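You operate a simulated robot arm through the tools that you are given. There is no shell and no other tool. Be economical: measure what you need, move in short steps, check, and stop when the job is done.

You are at the controls of a simulated robot arm. One attempt, no reset.

## Task
Fetch the utensil tin and set it on the grey trivet.

Only the result counts: the job must be done as asked and must still hold three seconds after the hand-in. Knocking over, shifting, dropping, spilling or breaking anything else fails it.

## Robot
A 6-joint arm with a two-finger parallel gripper, fixed in place. Base frame: the origin is at the foot of the arm, x ahead of it, y to its left, z up; the work surface is at about z = 0. Readings come in m, degrees, newtons and seconds.
With the tool pointing down near the work surface it reaches from about 0.12 to 0.5 m from the base axis. Its first joint turns from -72.0 to 72.0 degrees. Payload 0.65 kg.
Tool frame: the origin (TCP) lies between the finger pads and is the grasp point; the fingertips stand 0.025 m ahead of it; z points along the fingers, y is the line along which they close. Largest opening 0.076 m; finger width 0.018, thickness 0.01; the body of the gripper, 0.036 by 0.078 m, starts 0.045 m behind the TCP.
Orientation is that of the tool frame in the base frame, as [roll, pitch, yaw] about the fixed x, y, z axes, in that order (R = Rz(yaw) Ry(pitch) Rx(roll)). With the fingers straight down and closing along the base's y, the tool's x points along the base's -x, its y along +y and its z along -z.

## Interface
- The arm moves only by the tool arm_command. Its argument "commands" is a list of rows, each a list of 7 numbers: the shift along the base's x, y, z in m, then the turn, a rotation vector about the base's x, y, z in degrees, then the finger opening in m, from 0 to 0.076. In form: [[dx, dy, dz, rx, ry, rz, fingers], ...]. A call has 1 to 12 rows; each row shifts and turns the commanded pose from where the row before left it. Rows are played at 5 a second. More than 0.05 m and 8.6 degrees between two rows, or a gripper value outside its range, and nothing of the call is played. A pose out of reach is approached as far as the arm can. The call stops where the force on the tool passes 40 N (or 10 N more than at its start, if that is more) or the arm is blocked; 0.2 s more then pass. Each finger travels about 0.108 m/s and halts on what it meets, pressing with about 40 N; the grip force reading is that of the motor and also rises with nothing between the fingers. The clock runs only during rows and for 0.2 s after the last one: add rows that do not move to give the fingers time. The reply holds the time, the measured pose of the TCP, the force on the tool along the base axes, the opening and the grip force, in the units named above and with some noise, and new pictures: "pictures" is both (left out), scene, wrist or none.
- Cameras (640 x 400 px; columns grow to the right, rows downward): "scene" is fixed at [0.0466, 0.2667, 0.3986]; the picture's right is [-0.84, -0.54, 0.00], its down [-0.33, 0.52, -0.79] and it looks along [0.43, -0.66, -0.61] (base axes); focal length 214 px, centre (320, 200). "wrist" rides on the gripper at [0.058, 0.011, -0.081] in the tool frame; the picture's right is [-0.18, 0.98, 0.00], its down [-0.75, -0.14, -0.64] and it looks along [-0.63, -0.12, 0.77] (tool axes); focal length 243 px, centre (320, 200). There is no depth. A picture from a camera that has moved, and an enlarged one, comes with that camera's place and axes in the base frame and with its lens.
- inspect(camera, box): a new picture of the part [left, top, right, bottom] of that camera's present view, enlarged. No time passes.
- finish_job(): hands the job in; it is judged then, once.

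Go step by step. Nothing tells you positions but the pictures and the camera data: compare them with the known pose of the tool, close in by small moves and look again before you grip or let go. The budget is 90 turns and 170 pictures, counting those below and the enlarged ones. Unless the task says otherwise, let go and move clear before handing in, and close with one line.

The tools are called after "Request:" by a JSON object that holds its "fn" and its "kwargs". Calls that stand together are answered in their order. arm_command: Moves the arm, as the interface text tells. Its arguments: {"type":"object","properties":{"commands":{"type":"array","items":{"type":"array","items":{"type":"number"}}},"pictures":{"type":"string","enum":["both","scene","wrist","none"]}},"required":["commands"]} The other tools are called the same way: inspect (camera, box) takes an enlarged picture of a part of a camera's view; finish_job () hands the job in.

At the start:

```text
time: 0.0
tool_pos: [0.2172, 0.1278, 0.3024]
orientation: [179.9, 0.1, -179.9]
contact_force: [-0.3, 0.2, 0.8]
finger_gap: 0.0761
grip_force: 0.0
```

scene: 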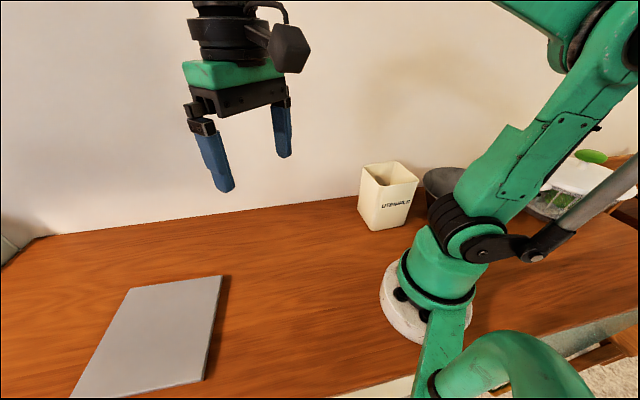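
wrist: 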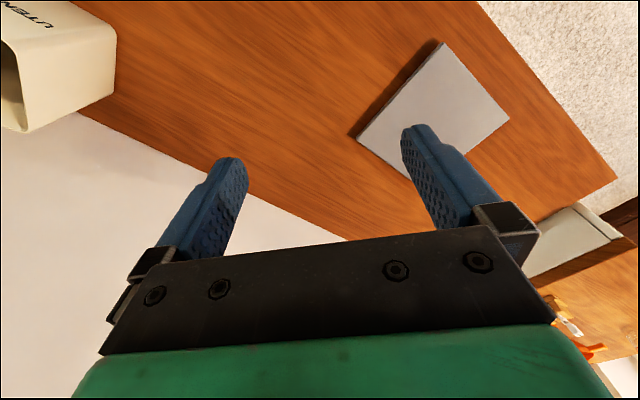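

The cream tin stands in the back near (0.14,-0.17), next to a dark bowl. The grey plate is near (0.36,0.30). I'll enlarge both for accurate measurements.

Request:
{"fn": "inspect", "kwargs": {"camera": "scene", "box": [330, 140, 490, 240]}}

Request:
{"fn": "inspect", "kwargs": {"camera": "scene", "box": [0, 200, 320, 400]}}

Request:
{"fn": "inspect", "kwargs": {"camera": "wrist", "box": [0, 0, 320, 200]}}

```text
4.00 times, centred on (410, 190) of scene
camera zoom: at [0.0466, 0.2667, 0.3986], right [-0.84, -0.54, 0.0], down [-0.33, 0.52, -0.79], along [0.43, -0.66, -0.61], focal length 858 px, centre (-40, 240)
```

zoom: 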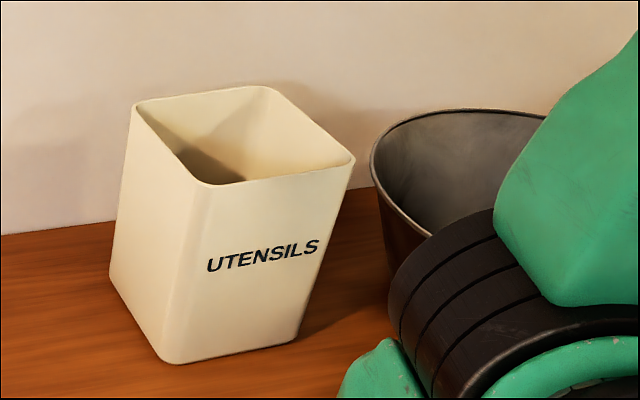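

```text
2.00 times, centred on (160, 300) of scene
camera zoom: at [0.0466, 0.2667, 0.3986], right [-0.84, -0.54, 0.0], down [-0.33, 0.52, -0.79], along [0.43, -0.66, -0.61], focal length 429 px, centre (640, 0)
```

zoom: 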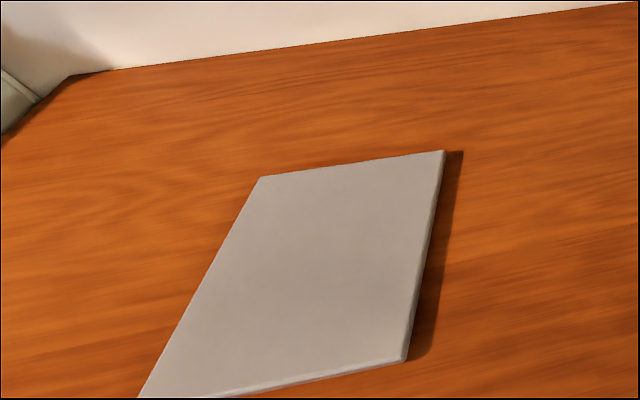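

```text
2.00 times, centred on (160, 100) of wrist
camera zoom: at [0.1603, 0.14, 0.3847], right [0.18, 0.98, 0.0], down [0.75, -0.14, 0.64], along [0.63, -0.12, -0.77], focal length 485 px, centre (640, 400)
```

zoom: 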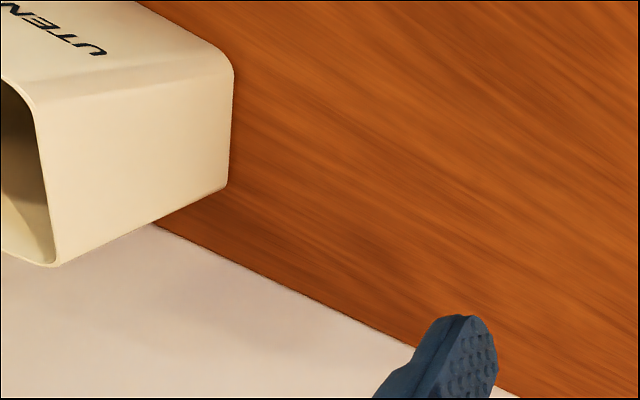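

The tin is about 9 cm square and 13.5 cm tall. That's wider than the gripper opens, so I'll pinch one wall, the one facing away from the bowl, whose rim midpoint is near (0.182,-0.161). First I'll move above it and look.

Request:
{"fn": "arm_command", "kwargs": {"commands": [[-0.0044, -0.036, 0, 0, 0, -5.5, 0.076], [-0.0044, -0.036, 0, 0, 0, -5.5, 0.076], [-0.0044, -0.036, 0, 0, 0, -5.5, 0.076], [-0.0044, -0.036, 0, 0, 0, -5.5, 0.076], [-0.0044, -0.036, 0, 0, 0, -5.5, 0.076], [-0.0044, -0.036, 0, 0, 0, -5.5, 0.076], [-0.0044, -0.036, 0, 0, 0, -5.5, 0.076], [-0.0044, -0.036, 0, 0, 0, -5.5, 0.076], [0, 0, 0, 0, 0, 0, 0.076], [0, 0, 0, 0, 0, 0, 0.076]]}}

```text
time: 2.2
tool_pos: [0.1808, -0.1603, 0.302]
orientation: [179.9, 0.1, 136.0]
contact_force: [0.7, 0.0, -0.8]
finger_gap: 0.0758
grip_force: 0.0
camera wrist: at [0.1478, -0.1109, 0.3848], right [0.81, 0.58, 0.0], down [0.44, -0.62, 0.64], along [0.37, -0.52, -0.77], focal length 243 px, centre (320, 200)
```

scene: 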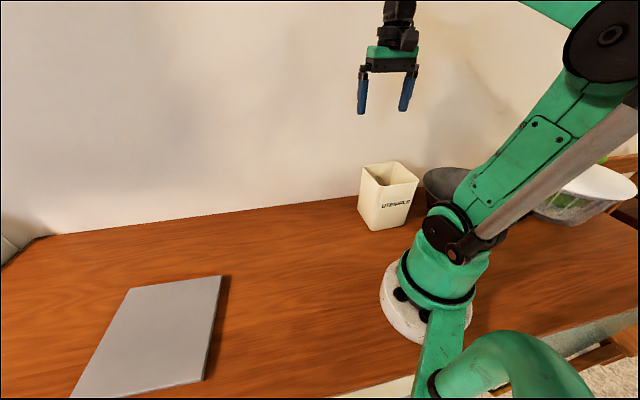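
wrist: 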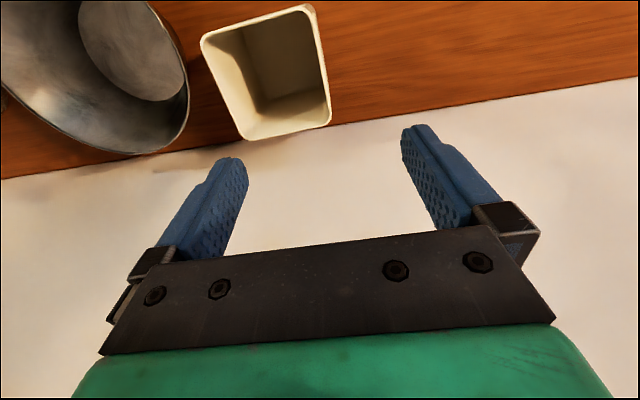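

The two views agree: the rim is at z≈0.143, and the midpoint of the wall to grip is near (0.179,-0.150). I'll line up on it, come down to just above the rim and check.

Request:
{"fn": "arm_command", "kwargs": {"commands": [[-0.001, 0.005, -0.028, 0, 0, 0, 0.076], [-0.001, 0.005, -0.028, 0, 0, 0, 0.076], [0, 0, -0.028, 0, 0, 0, 0.076], [0, 0, -0.028, 0, 0, 0, 0.076], [0, 0, 0, 0, 0, 0, 0.076], [0, 0, 0, 0, 0, 0, 0.076]]}}

Request:
{"fn": "inspect", "kwargs": {"camera": "scene", "box": [310, 120, 470, 240]}}

```text
time: 3.6
tool_pos: [0.1809, -0.1485, 0.1898]
orientation: [179.9, 0.1, 136.1]
contact_force: [0.1, -0.3, -0.5]
finger_gap: 0.076
grip_force: 0.1
camera wrist: at [0.1466, -0.0997, 0.2726], right [0.81, 0.58, 0.0], down [0.44, -0.62, 0.64], along [0.37, -0.52, -0.77], focal length 243 px, centre (320, 200)
```

scene: 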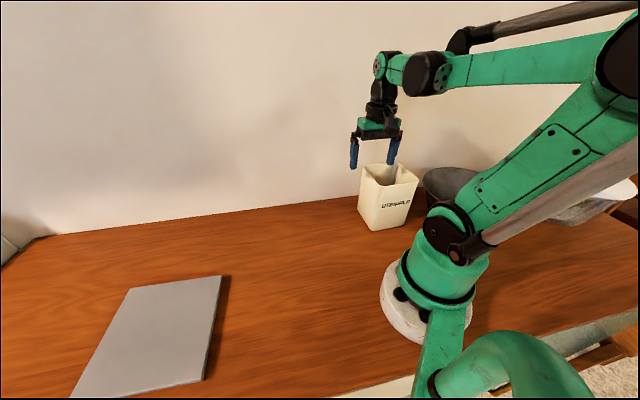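
wrist: 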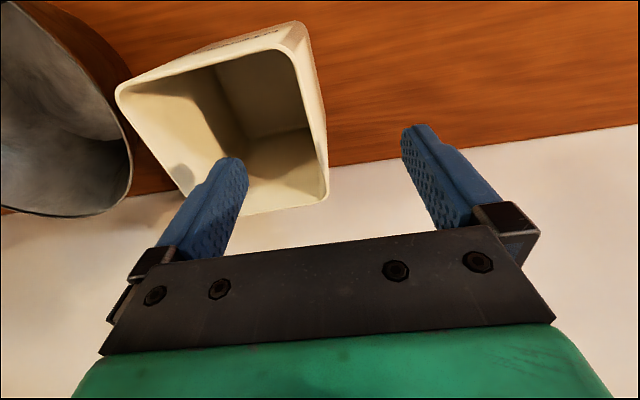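

```text
3.33 times, centred on (390, 180) of scene
camera zoom: at [0.0466, 0.2667, 0.3986], right [-0.84, -0.54, 0.0], down [-0.33, 0.52, -0.79], along [0.43, -0.66, -0.61], focal length 715 px, centre (87, 267)
```

zoom: 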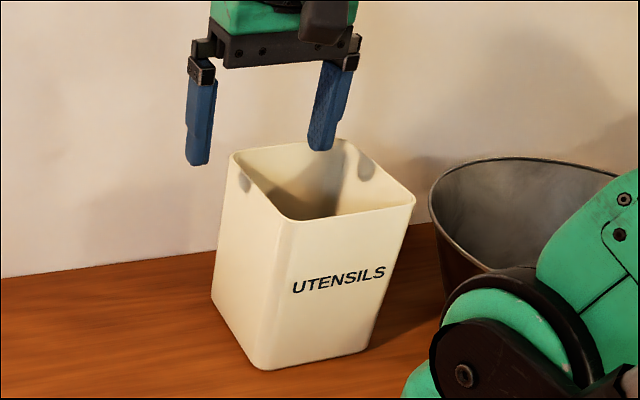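

The wall now sits centred between the fingers. I'll lower straight down so one finger goes inside the tin and one outside, still open.

Request:
{"fn": "arm_command", "kwargs": {"commands": [[-0.001, 0, -0.018, 0, 0, 0, 0.076], [0, 0, -0.018, 0, 0, 0, 0.076], [0, 0, -0.018, 0, 0, 0, 0.076], [0, 0, -0.016, 0, 0, 0, 0.076], [0, 0, 0, 0, 0, 0, 0.076], [0, 0, 0, 0, 0, 0, 0.076]]}}

Request:
{"fn": "inspect", "kwargs": {"camera": "scene", "box": [310, 120, 470, 240]}}

```text
time: 5.0
tool_pos: [0.1794, -0.1472, 0.1199]
orientation: [179.9, 0.0, 136.1]
contact_force: [-0.8, -0.2, -0.5]
finger_gap: 0.076
grip_force: 0.0
camera wrist: at [0.1473, -0.0994, 0.2025], right [0.81, 0.58, 0.0], down [0.44, -0.62, 0.64], along [0.37, -0.52, -0.77], focal length 243 px, centre (320, 200)
```

scene: 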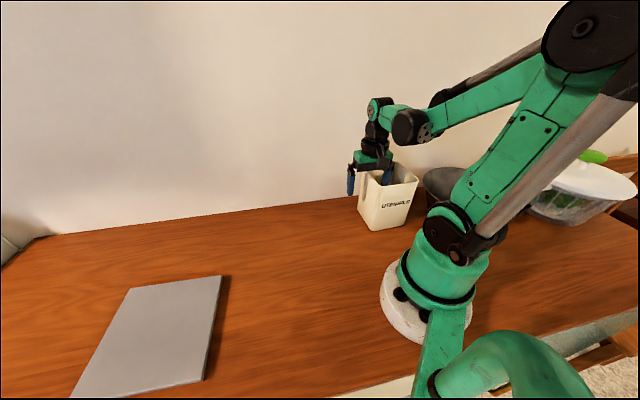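
wrist: 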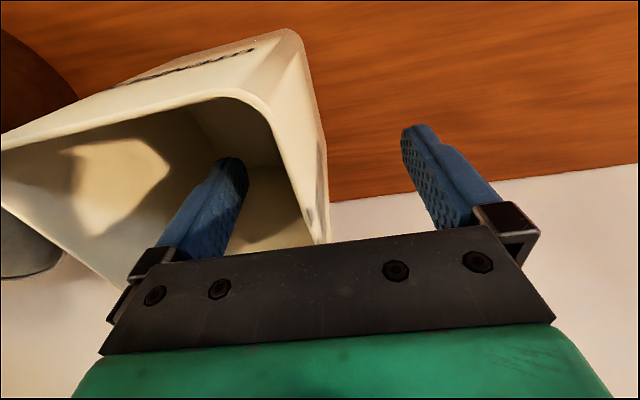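

```text
3.33 times, centred on (390, 180) of scene
camera zoom: at [0.0466, 0.2667, 0.3986], right [-0.84, -0.54, 0.0], down [-0.33, 0.52, -0.79], along [0.43, -0.66, -0.61], focal length 715 px, centre (87, 267)
```

zoom: 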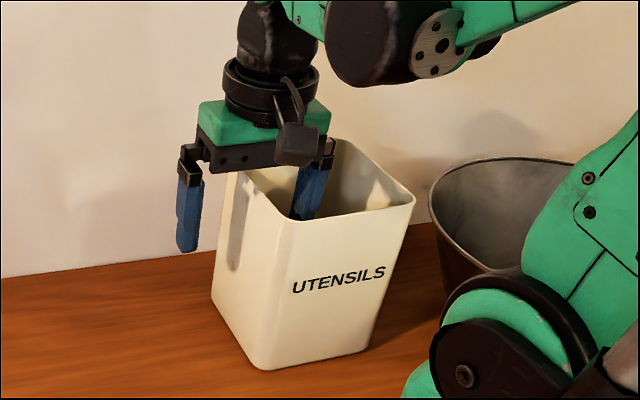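

The fingers straddle the wall as planned, so I'll close them.

Request:
{"fn": "arm_command", "kwargs": {"commands": [[0, 0, 0, 0, 0, 0, 0.04], [0, 0, 0, 0, 0, 0, 0.02], [0, 0, 0, 0, 0, 0, 0], [0, 0, 0, 0, 0, 0, 0], [0, 0, 0, 0, 0, 0, 0]]}}

```text
time: 6.2
tool_pos: [0.1804, -0.1483, 0.1198]
orientation: [179.9, 0.2, 136.1]
contact_force: [0.5, 1.5, 0.5]
finger_gap: 0.0028
grip_force: 27.1
camera wrist: at [0.1473, -0.0994, 0.2026], right [0.81, 0.58, 0.0], down [0.44, -0.62, 0.64], along [0.37, -0.52, -0.77], focal length 243 px, centre (320, 200)
```

scene: 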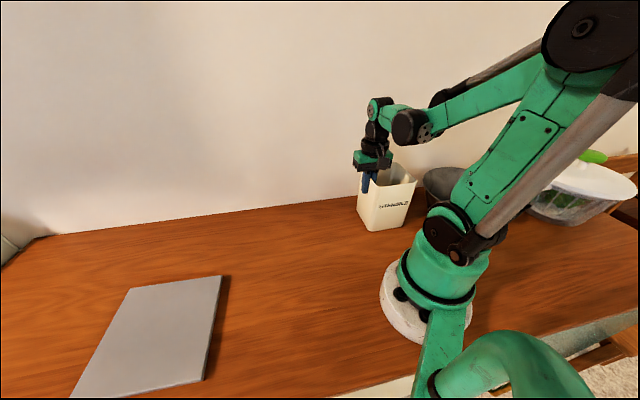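
wrist: 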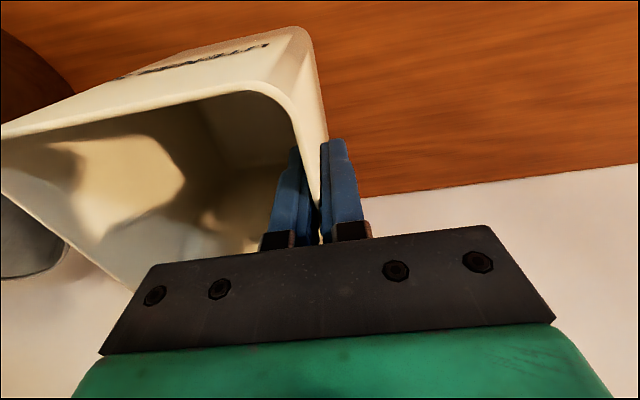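

The wall is gripped, with a gap of 2.8 mm. Next is a small, slow lift to test the hold.

Request:
{"fn": "arm_command", "kwargs": {"commands": [[0, 0, 0.008, 0, 0, 0, 0], [0, 0, 0.01, 0, 0, 0, 0], [0, 0, 0.012, 0, 0, 0, 0], [0, 0, 0, 0, 0, 0, 0], [0, 0, 0, 0, 0, 0, 0]]}}

Request:
{"fn": "inspect", "kwargs": {"camera": "scene", "box": [310, 120, 470, 240]}}

```text
time: 7.4
tool_pos: [0.1804, -0.1483, 0.1502]
orientation: [179.9, 0.0, 136.1]
contact_force: [-1.0, -0.5, -2.2]
finger_gap: 0.0028
grip_force: 26.8
camera wrist: at [0.1465, -0.0992, 0.2332], right [0.81, 0.58, 0.0], down [0.44, -0.62, 0.64], along [0.37, -0.52, -0.77], focal length 243 px, centre (320, 200)
```

scene: 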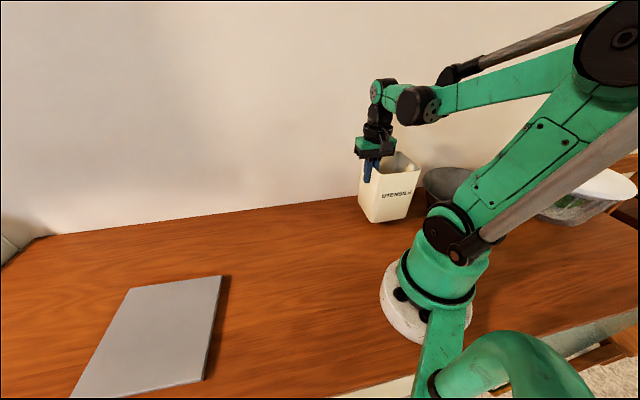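
wrist: 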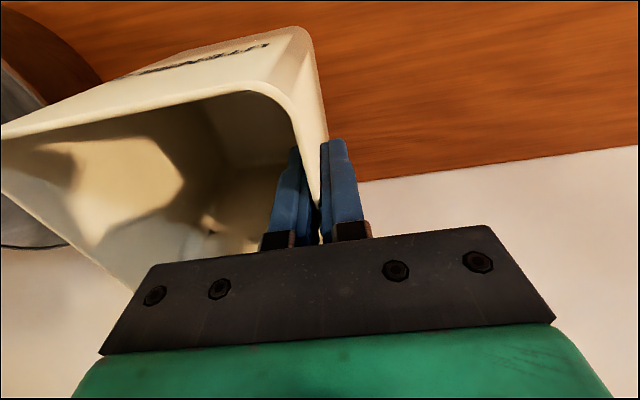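

```text
3.33 times, centred on (390, 180) of scene
camera zoom: at [0.0466, 0.2667, 0.3986], right [-0.84, -0.54, 0.0], down [-0.33, 0.52, -0.79], along [0.43, -0.66, -0.61], focal length 715 px, centre (87, 267)
```

zoom: 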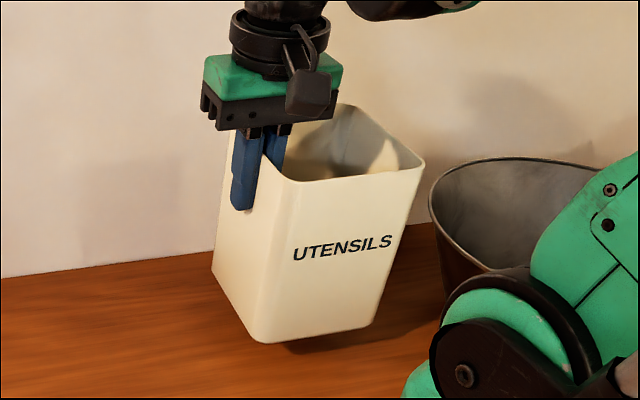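

The tin hangs level and firm. I'll lift it further, move it away from the bowl and wall, then swing towards the plate with a yaw turn.

Request:
{"fn": "arm_command", "kwargs": {"commands": [[0, 0, 0.025, 0, 0, 0, 0], [0, 0, 0.025, 0, 0, 0, 0], [0.012, 0.013, 0.02, 0, 0, 0, 0], [0.019, 0.02, 0, 0, 0, 0, 0], [0.019, 0.02, 0, 0, 0, 0, 0], [0.019, 0.02, 0, 0, 0, 0, 0], [0, 0, 0, 0, 0, 0, 0], [0, 0, 0, 0, 0, 0, 0]], "pictures": "scene"}}

Request:
{"fn": "arm_command", "kwargs": {"commands": [[0.004, 0.018, 0, 0, 0, 4, 0], [0.007, 0.034, 0, 0, 0, 8, 0], [0.007, 0.034, 0, 0, 0, 8, 0], [0.007, 0.034, 0, 0, 0, 8, 0], [0.007, 0.034, 0, 0, 0, 8, 0], [0.007, 0.034, 0, 0, 0, 8, 0], [0, 0, 0, 0, 0, 0, 0]], "pictures": "scene"}}

```text
time: 9.2
tool_pos: [0.2487, -0.0748, 0.2198]
orientation: [179.9, 0.1, 136.2]
contact_force: [0.1, -0.2, -2.4]
finger_gap: 0.0027
grip_force: 27.5
```

scene: 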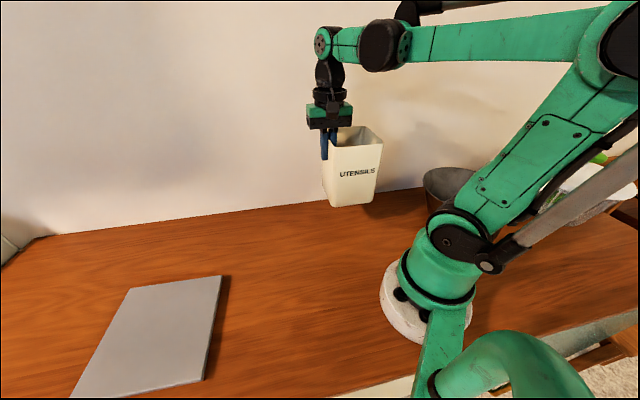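

```text
time: 10.8
tool_pos: [0.2869, 0.1134, 0.2197]
orientation: [179.9, 0.1, -179.8]
contact_force: [0.3, 0.5, -2.2]
finger_gap: 0.0028
grip_force: 26.1
```

scene: 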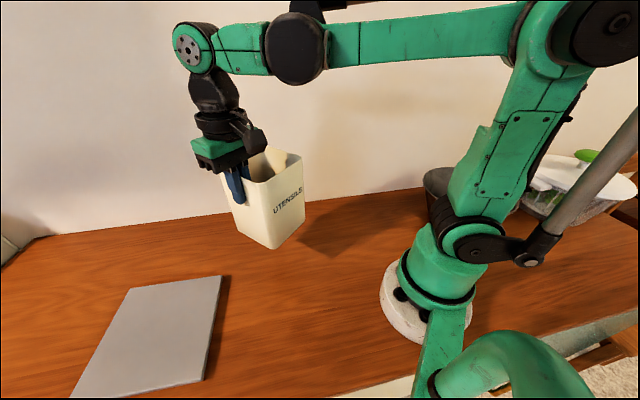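

The carry is stable, so I'll do the second half of the swing to above the plate.

Request:
{"fn": "arm_command", "kwargs": {"commands": [[0.007, 0.034, 0, 0, 0, 7.5, 0], [0.007, 0.034, 0, 0, 0, 7.5, 0], [0.007, 0.034, 0, 0, 0, 7.5, 0], [0.007, 0.034, 0, 0, 0, 7.5, 0], [0.007, 0.034, 0, 0, 0, 7, 0], [0.005, 0.0326, 0, 0, 0, 7, 0], [0, 0, 0, 0, 0, 0, 0], [0, 0, 0, 0, 0, 0, 0]]}}

```text
time: 12.6
tool_pos: [0.3259, 0.3153, 0.221]
orientation: [179.9, 0.2, -135.9]
contact_force: [-1.1, -0.4, -2.5]
finger_gap: 0.0027
grip_force: 26.7
camera wrist: at [0.2785, 0.2817, 0.3035], right [-0.55, 0.83, 0.0], down [0.64, 0.42, 0.64], along [0.54, 0.36, -0.77], focal length 243 px, centre (320, 200)
```

scene: 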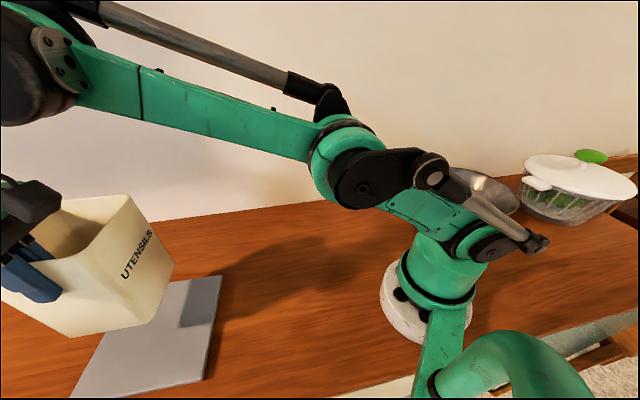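
wrist: 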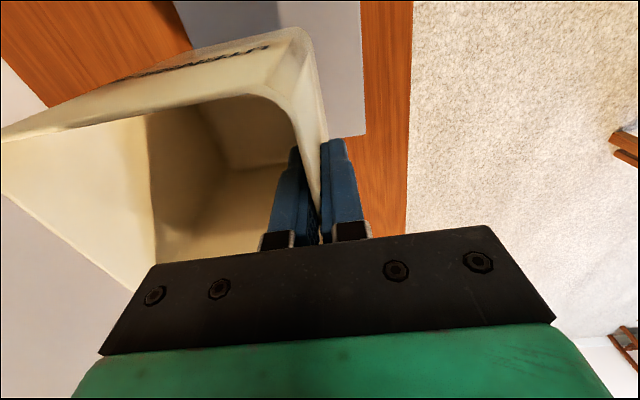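

The tin is over the plate, and the visible plate corner in the wrist view confirms its position. I'll lower most of the way and check.

Request:
{"fn": "arm_command", "kwargs": {"commands": [[0, 0, -0.02, 0, 0, 0, 0], [0, 0, -0.02, 0, 0, 0, 0], [0, 0, -0.02, 0, 0, 0, 0], [0, 0, -0.01, 0, 0, 0, 0], [0, 0, 0, 0, 0, 0, 0], [0, 0, 0, 0, 0, 0, 0]]}}

Request:
{"fn": "inspect", "kwargs": {"camera": "scene", "box": [0, 200, 320, 400]}}

```text
time: 14.0
tool_pos: [0.3275, 0.3155, 0.1508]
orientation: [179.9, 0.1, -135.9]
contact_force: [0.9, -0.2, -2.0]
finger_gap: 0.0026
grip_force: 26.8
camera wrist: at [0.279, 0.2824, 0.2328], right [-0.55, 0.83, 0.0], down [0.64, 0.42, 0.64], along [0.54, 0.36, -0.77], focal length 243 px, centre (320, 200)
```

scene: 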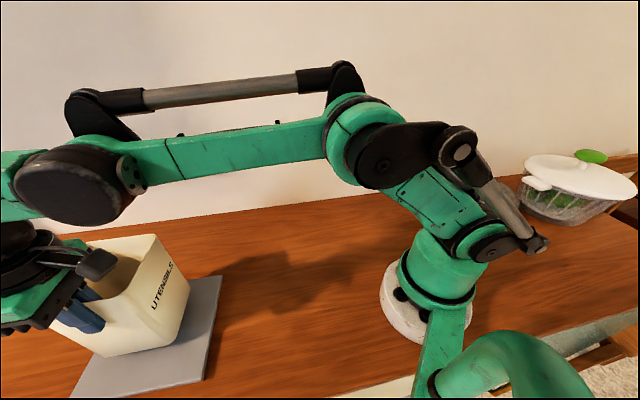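
wrist: 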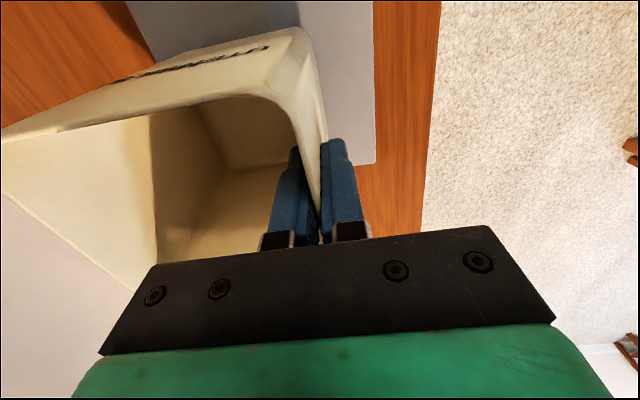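

```text
2.00 times, centred on (160, 300) of scene
camera zoom: at [0.0466, 0.2667, 0.3986], right [-0.84, -0.54, 0.0], down [-0.33, 0.52, -0.79], along [0.43, -0.66, -0.61], focal length 429 px, centre (640, 0)
```

zoom: 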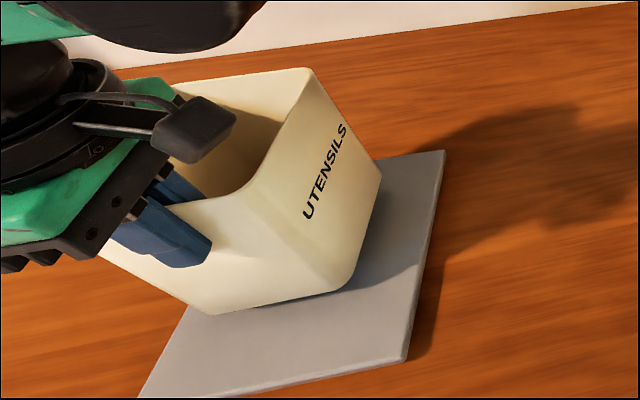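

It's centred and about 2 cm above the plate. I'll lower gently and watch the force.

Request:
{"fn": "arm_command", "kwargs": {"commands": [[0, 0, -0.006, 0, 0, 0, 0], [0, 0, -0.005, 0, 0, 0, 0], [0, 0, -0.003, 0, 0, 0, 0], [0, 0, 0, 0, 0, 0, 0]], "pictures": "none"}}

Request:
{"fn": "arm_command", "kwargs": {"commands": [[0, 0, -0.002, 0, 0, 0, 0], [0, 0, -0.001, 0, 0, 0, 0], [0, 0, 0, 0, 0, 0, 0]], "pictures": "scene"}}

```text
time: 15.0
tool_pos: [0.3268, 0.3157, 0.1359]
orientation: [179.9, 0.1, -135.9]
contact_force: [0.1, 0.4, -2.8]
finger_gap: 0.0028
grip_force: 26.6
```

```text
time: 15.8
tool_pos: [0.3273, 0.3158, 0.1327]
orientation: [179.9, 0.1, -135.8]
contact_force: [-4.4, 0.1, 21.9]
finger_gap: 0.0029
grip_force: 26.7
```

scene: 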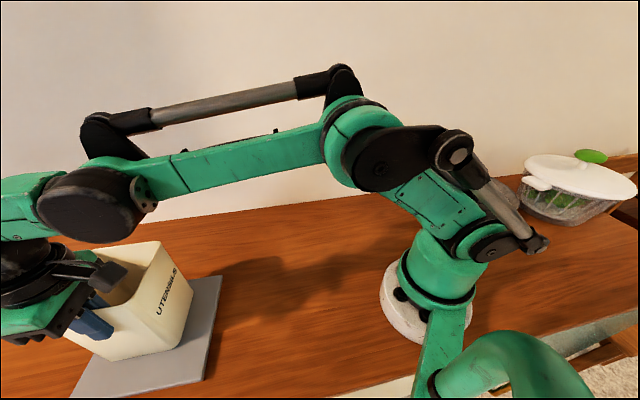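

The tin touches the plate with slight pressure. I'll ease up 1 mm and open the fingers.

Request:
{"fn": "arm_command", "kwargs": {"commands": [[0, 0, 0.001, 0, 0, 0, 0], [0, 0, 0, 0, 0, 0, 0], [0, 0, 0, 0, 0, 0, 0.012], [0, 0, 0, 0, 0, 0, 0.03], [0, 0, 0, 0, 0, 0, 0.04], [0, 0, 0, 0, 0, 0, 0.04]]}}

```text
time: 17.2
tool_pos: [0.3269, 0.3148, 0.1343]
orientation: [179.8, 0.0, -135.9]
contact_force: [0.8, 0.1, 0.2]
finger_gap: 0.04
grip_force: 0.0
camera wrist: at [0.2789, 0.2829, 0.2168], right [-0.55, 0.83, 0.0], down [0.64, 0.42, 0.64], along [0.54, 0.36, -0.77], focal length 243 px, centre (320, 200)
```

scene: 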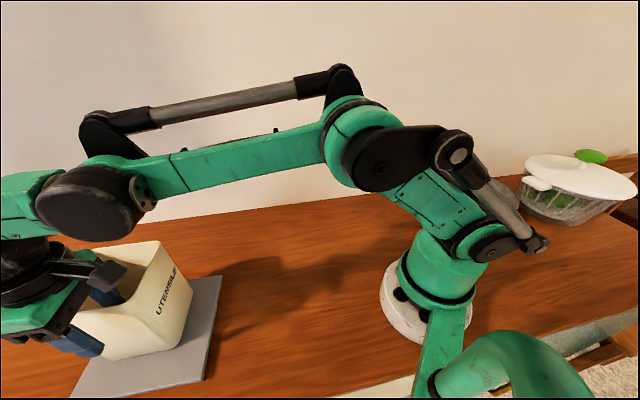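
wrist: 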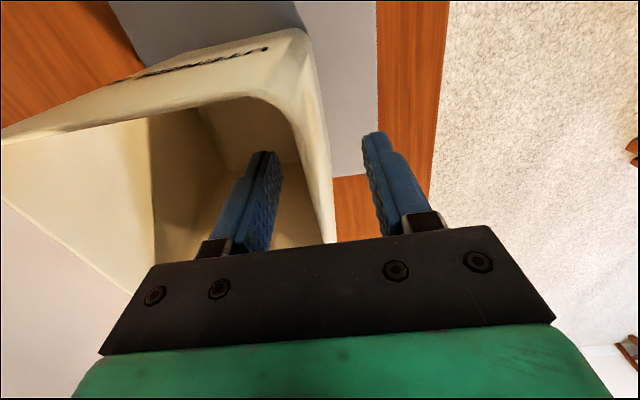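

The tin stands free between the open fingers. I'll rise straight up.

Request:
{"fn": "arm_command", "kwargs": {"commands": [[0, 0, 0.02, 0, 0, 0, 0.04], [0, 0, 0.03, 0, 0, 0, 0.04], [0, 0, 0.03, 0, 0, 0, 0.04], [0, 0, 0.03, 0, 0, 0, 0.04], [-0.02, -0.03, 0, 0, 0, 0, 0.04], [-0.02, -0.03, 0, 0, 0, 0, 0.04], [-0.02, -0.04, 0, 0, 0, 0, 0.04], [-0.02, -0.04, 0, 0, 0, 0, 0.04], [0, -0.04, 0, 0, 0, 0, 0.04], [0, 0, 0, 0, 0, 0, 0.04]]}}

Request:
{"fn": "inspect", "kwargs": {"camera": "scene", "box": [0, 200, 320, 400]}}

```text
time: 19.4
tool_pos: [0.2435, 0.1304, 0.228]
orientation: [179.8, 0.1, -135.8]
contact_force: [-0.3, 0.0, -0.2]
finger_gap: 0.0402
grip_force: 0.1
out of reach, approached as far as the arm can: row 4
camera wrist: at [0.1946, 0.0978, 0.3106], right [-0.55, 0.83, 0.0], down [0.64, 0.42, 0.64], along [0.54, 0.36, -0.77], focal length 243 px, centre (320, 200)
```

scene: 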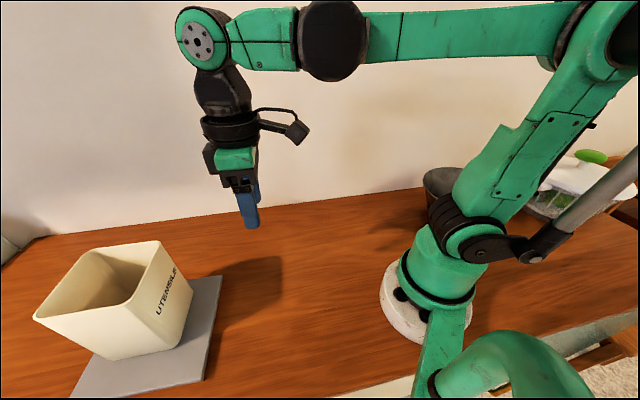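
wrist: 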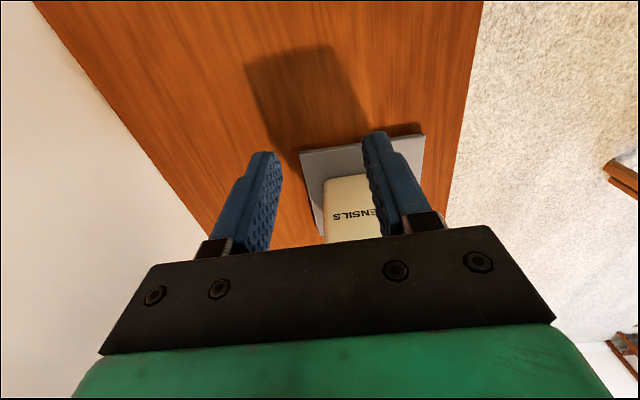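

```text
2.00 times, centred on (160, 300) of scene
camera zoom: at [0.0466, 0.2667, 0.3986], right [-0.84, -0.54, 0.0], down [-0.33, 0.52, -0.79], along [0.43, -0.66, -0.61], focal length 429 px, centre (640, 0)
```

zoom: 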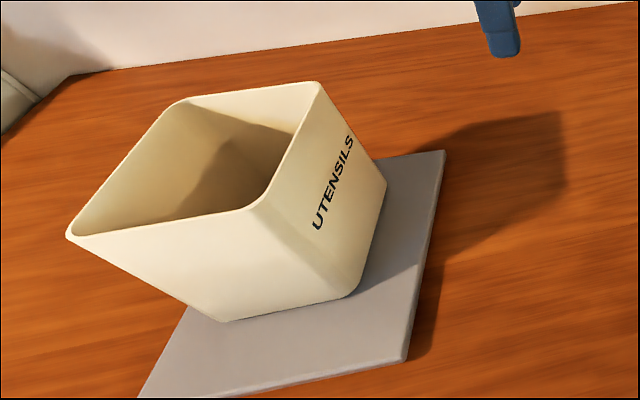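

The tin stands upright and centred on the grey plate, and the gripper is well clear, so I'm handing in.

Request:
{"fn": "finish_job", "kwargs": {}}

```text
The job is handed in.
```

The utensil tin is standing upright near the centre of the grey trivet, and I saw nothing else moved.
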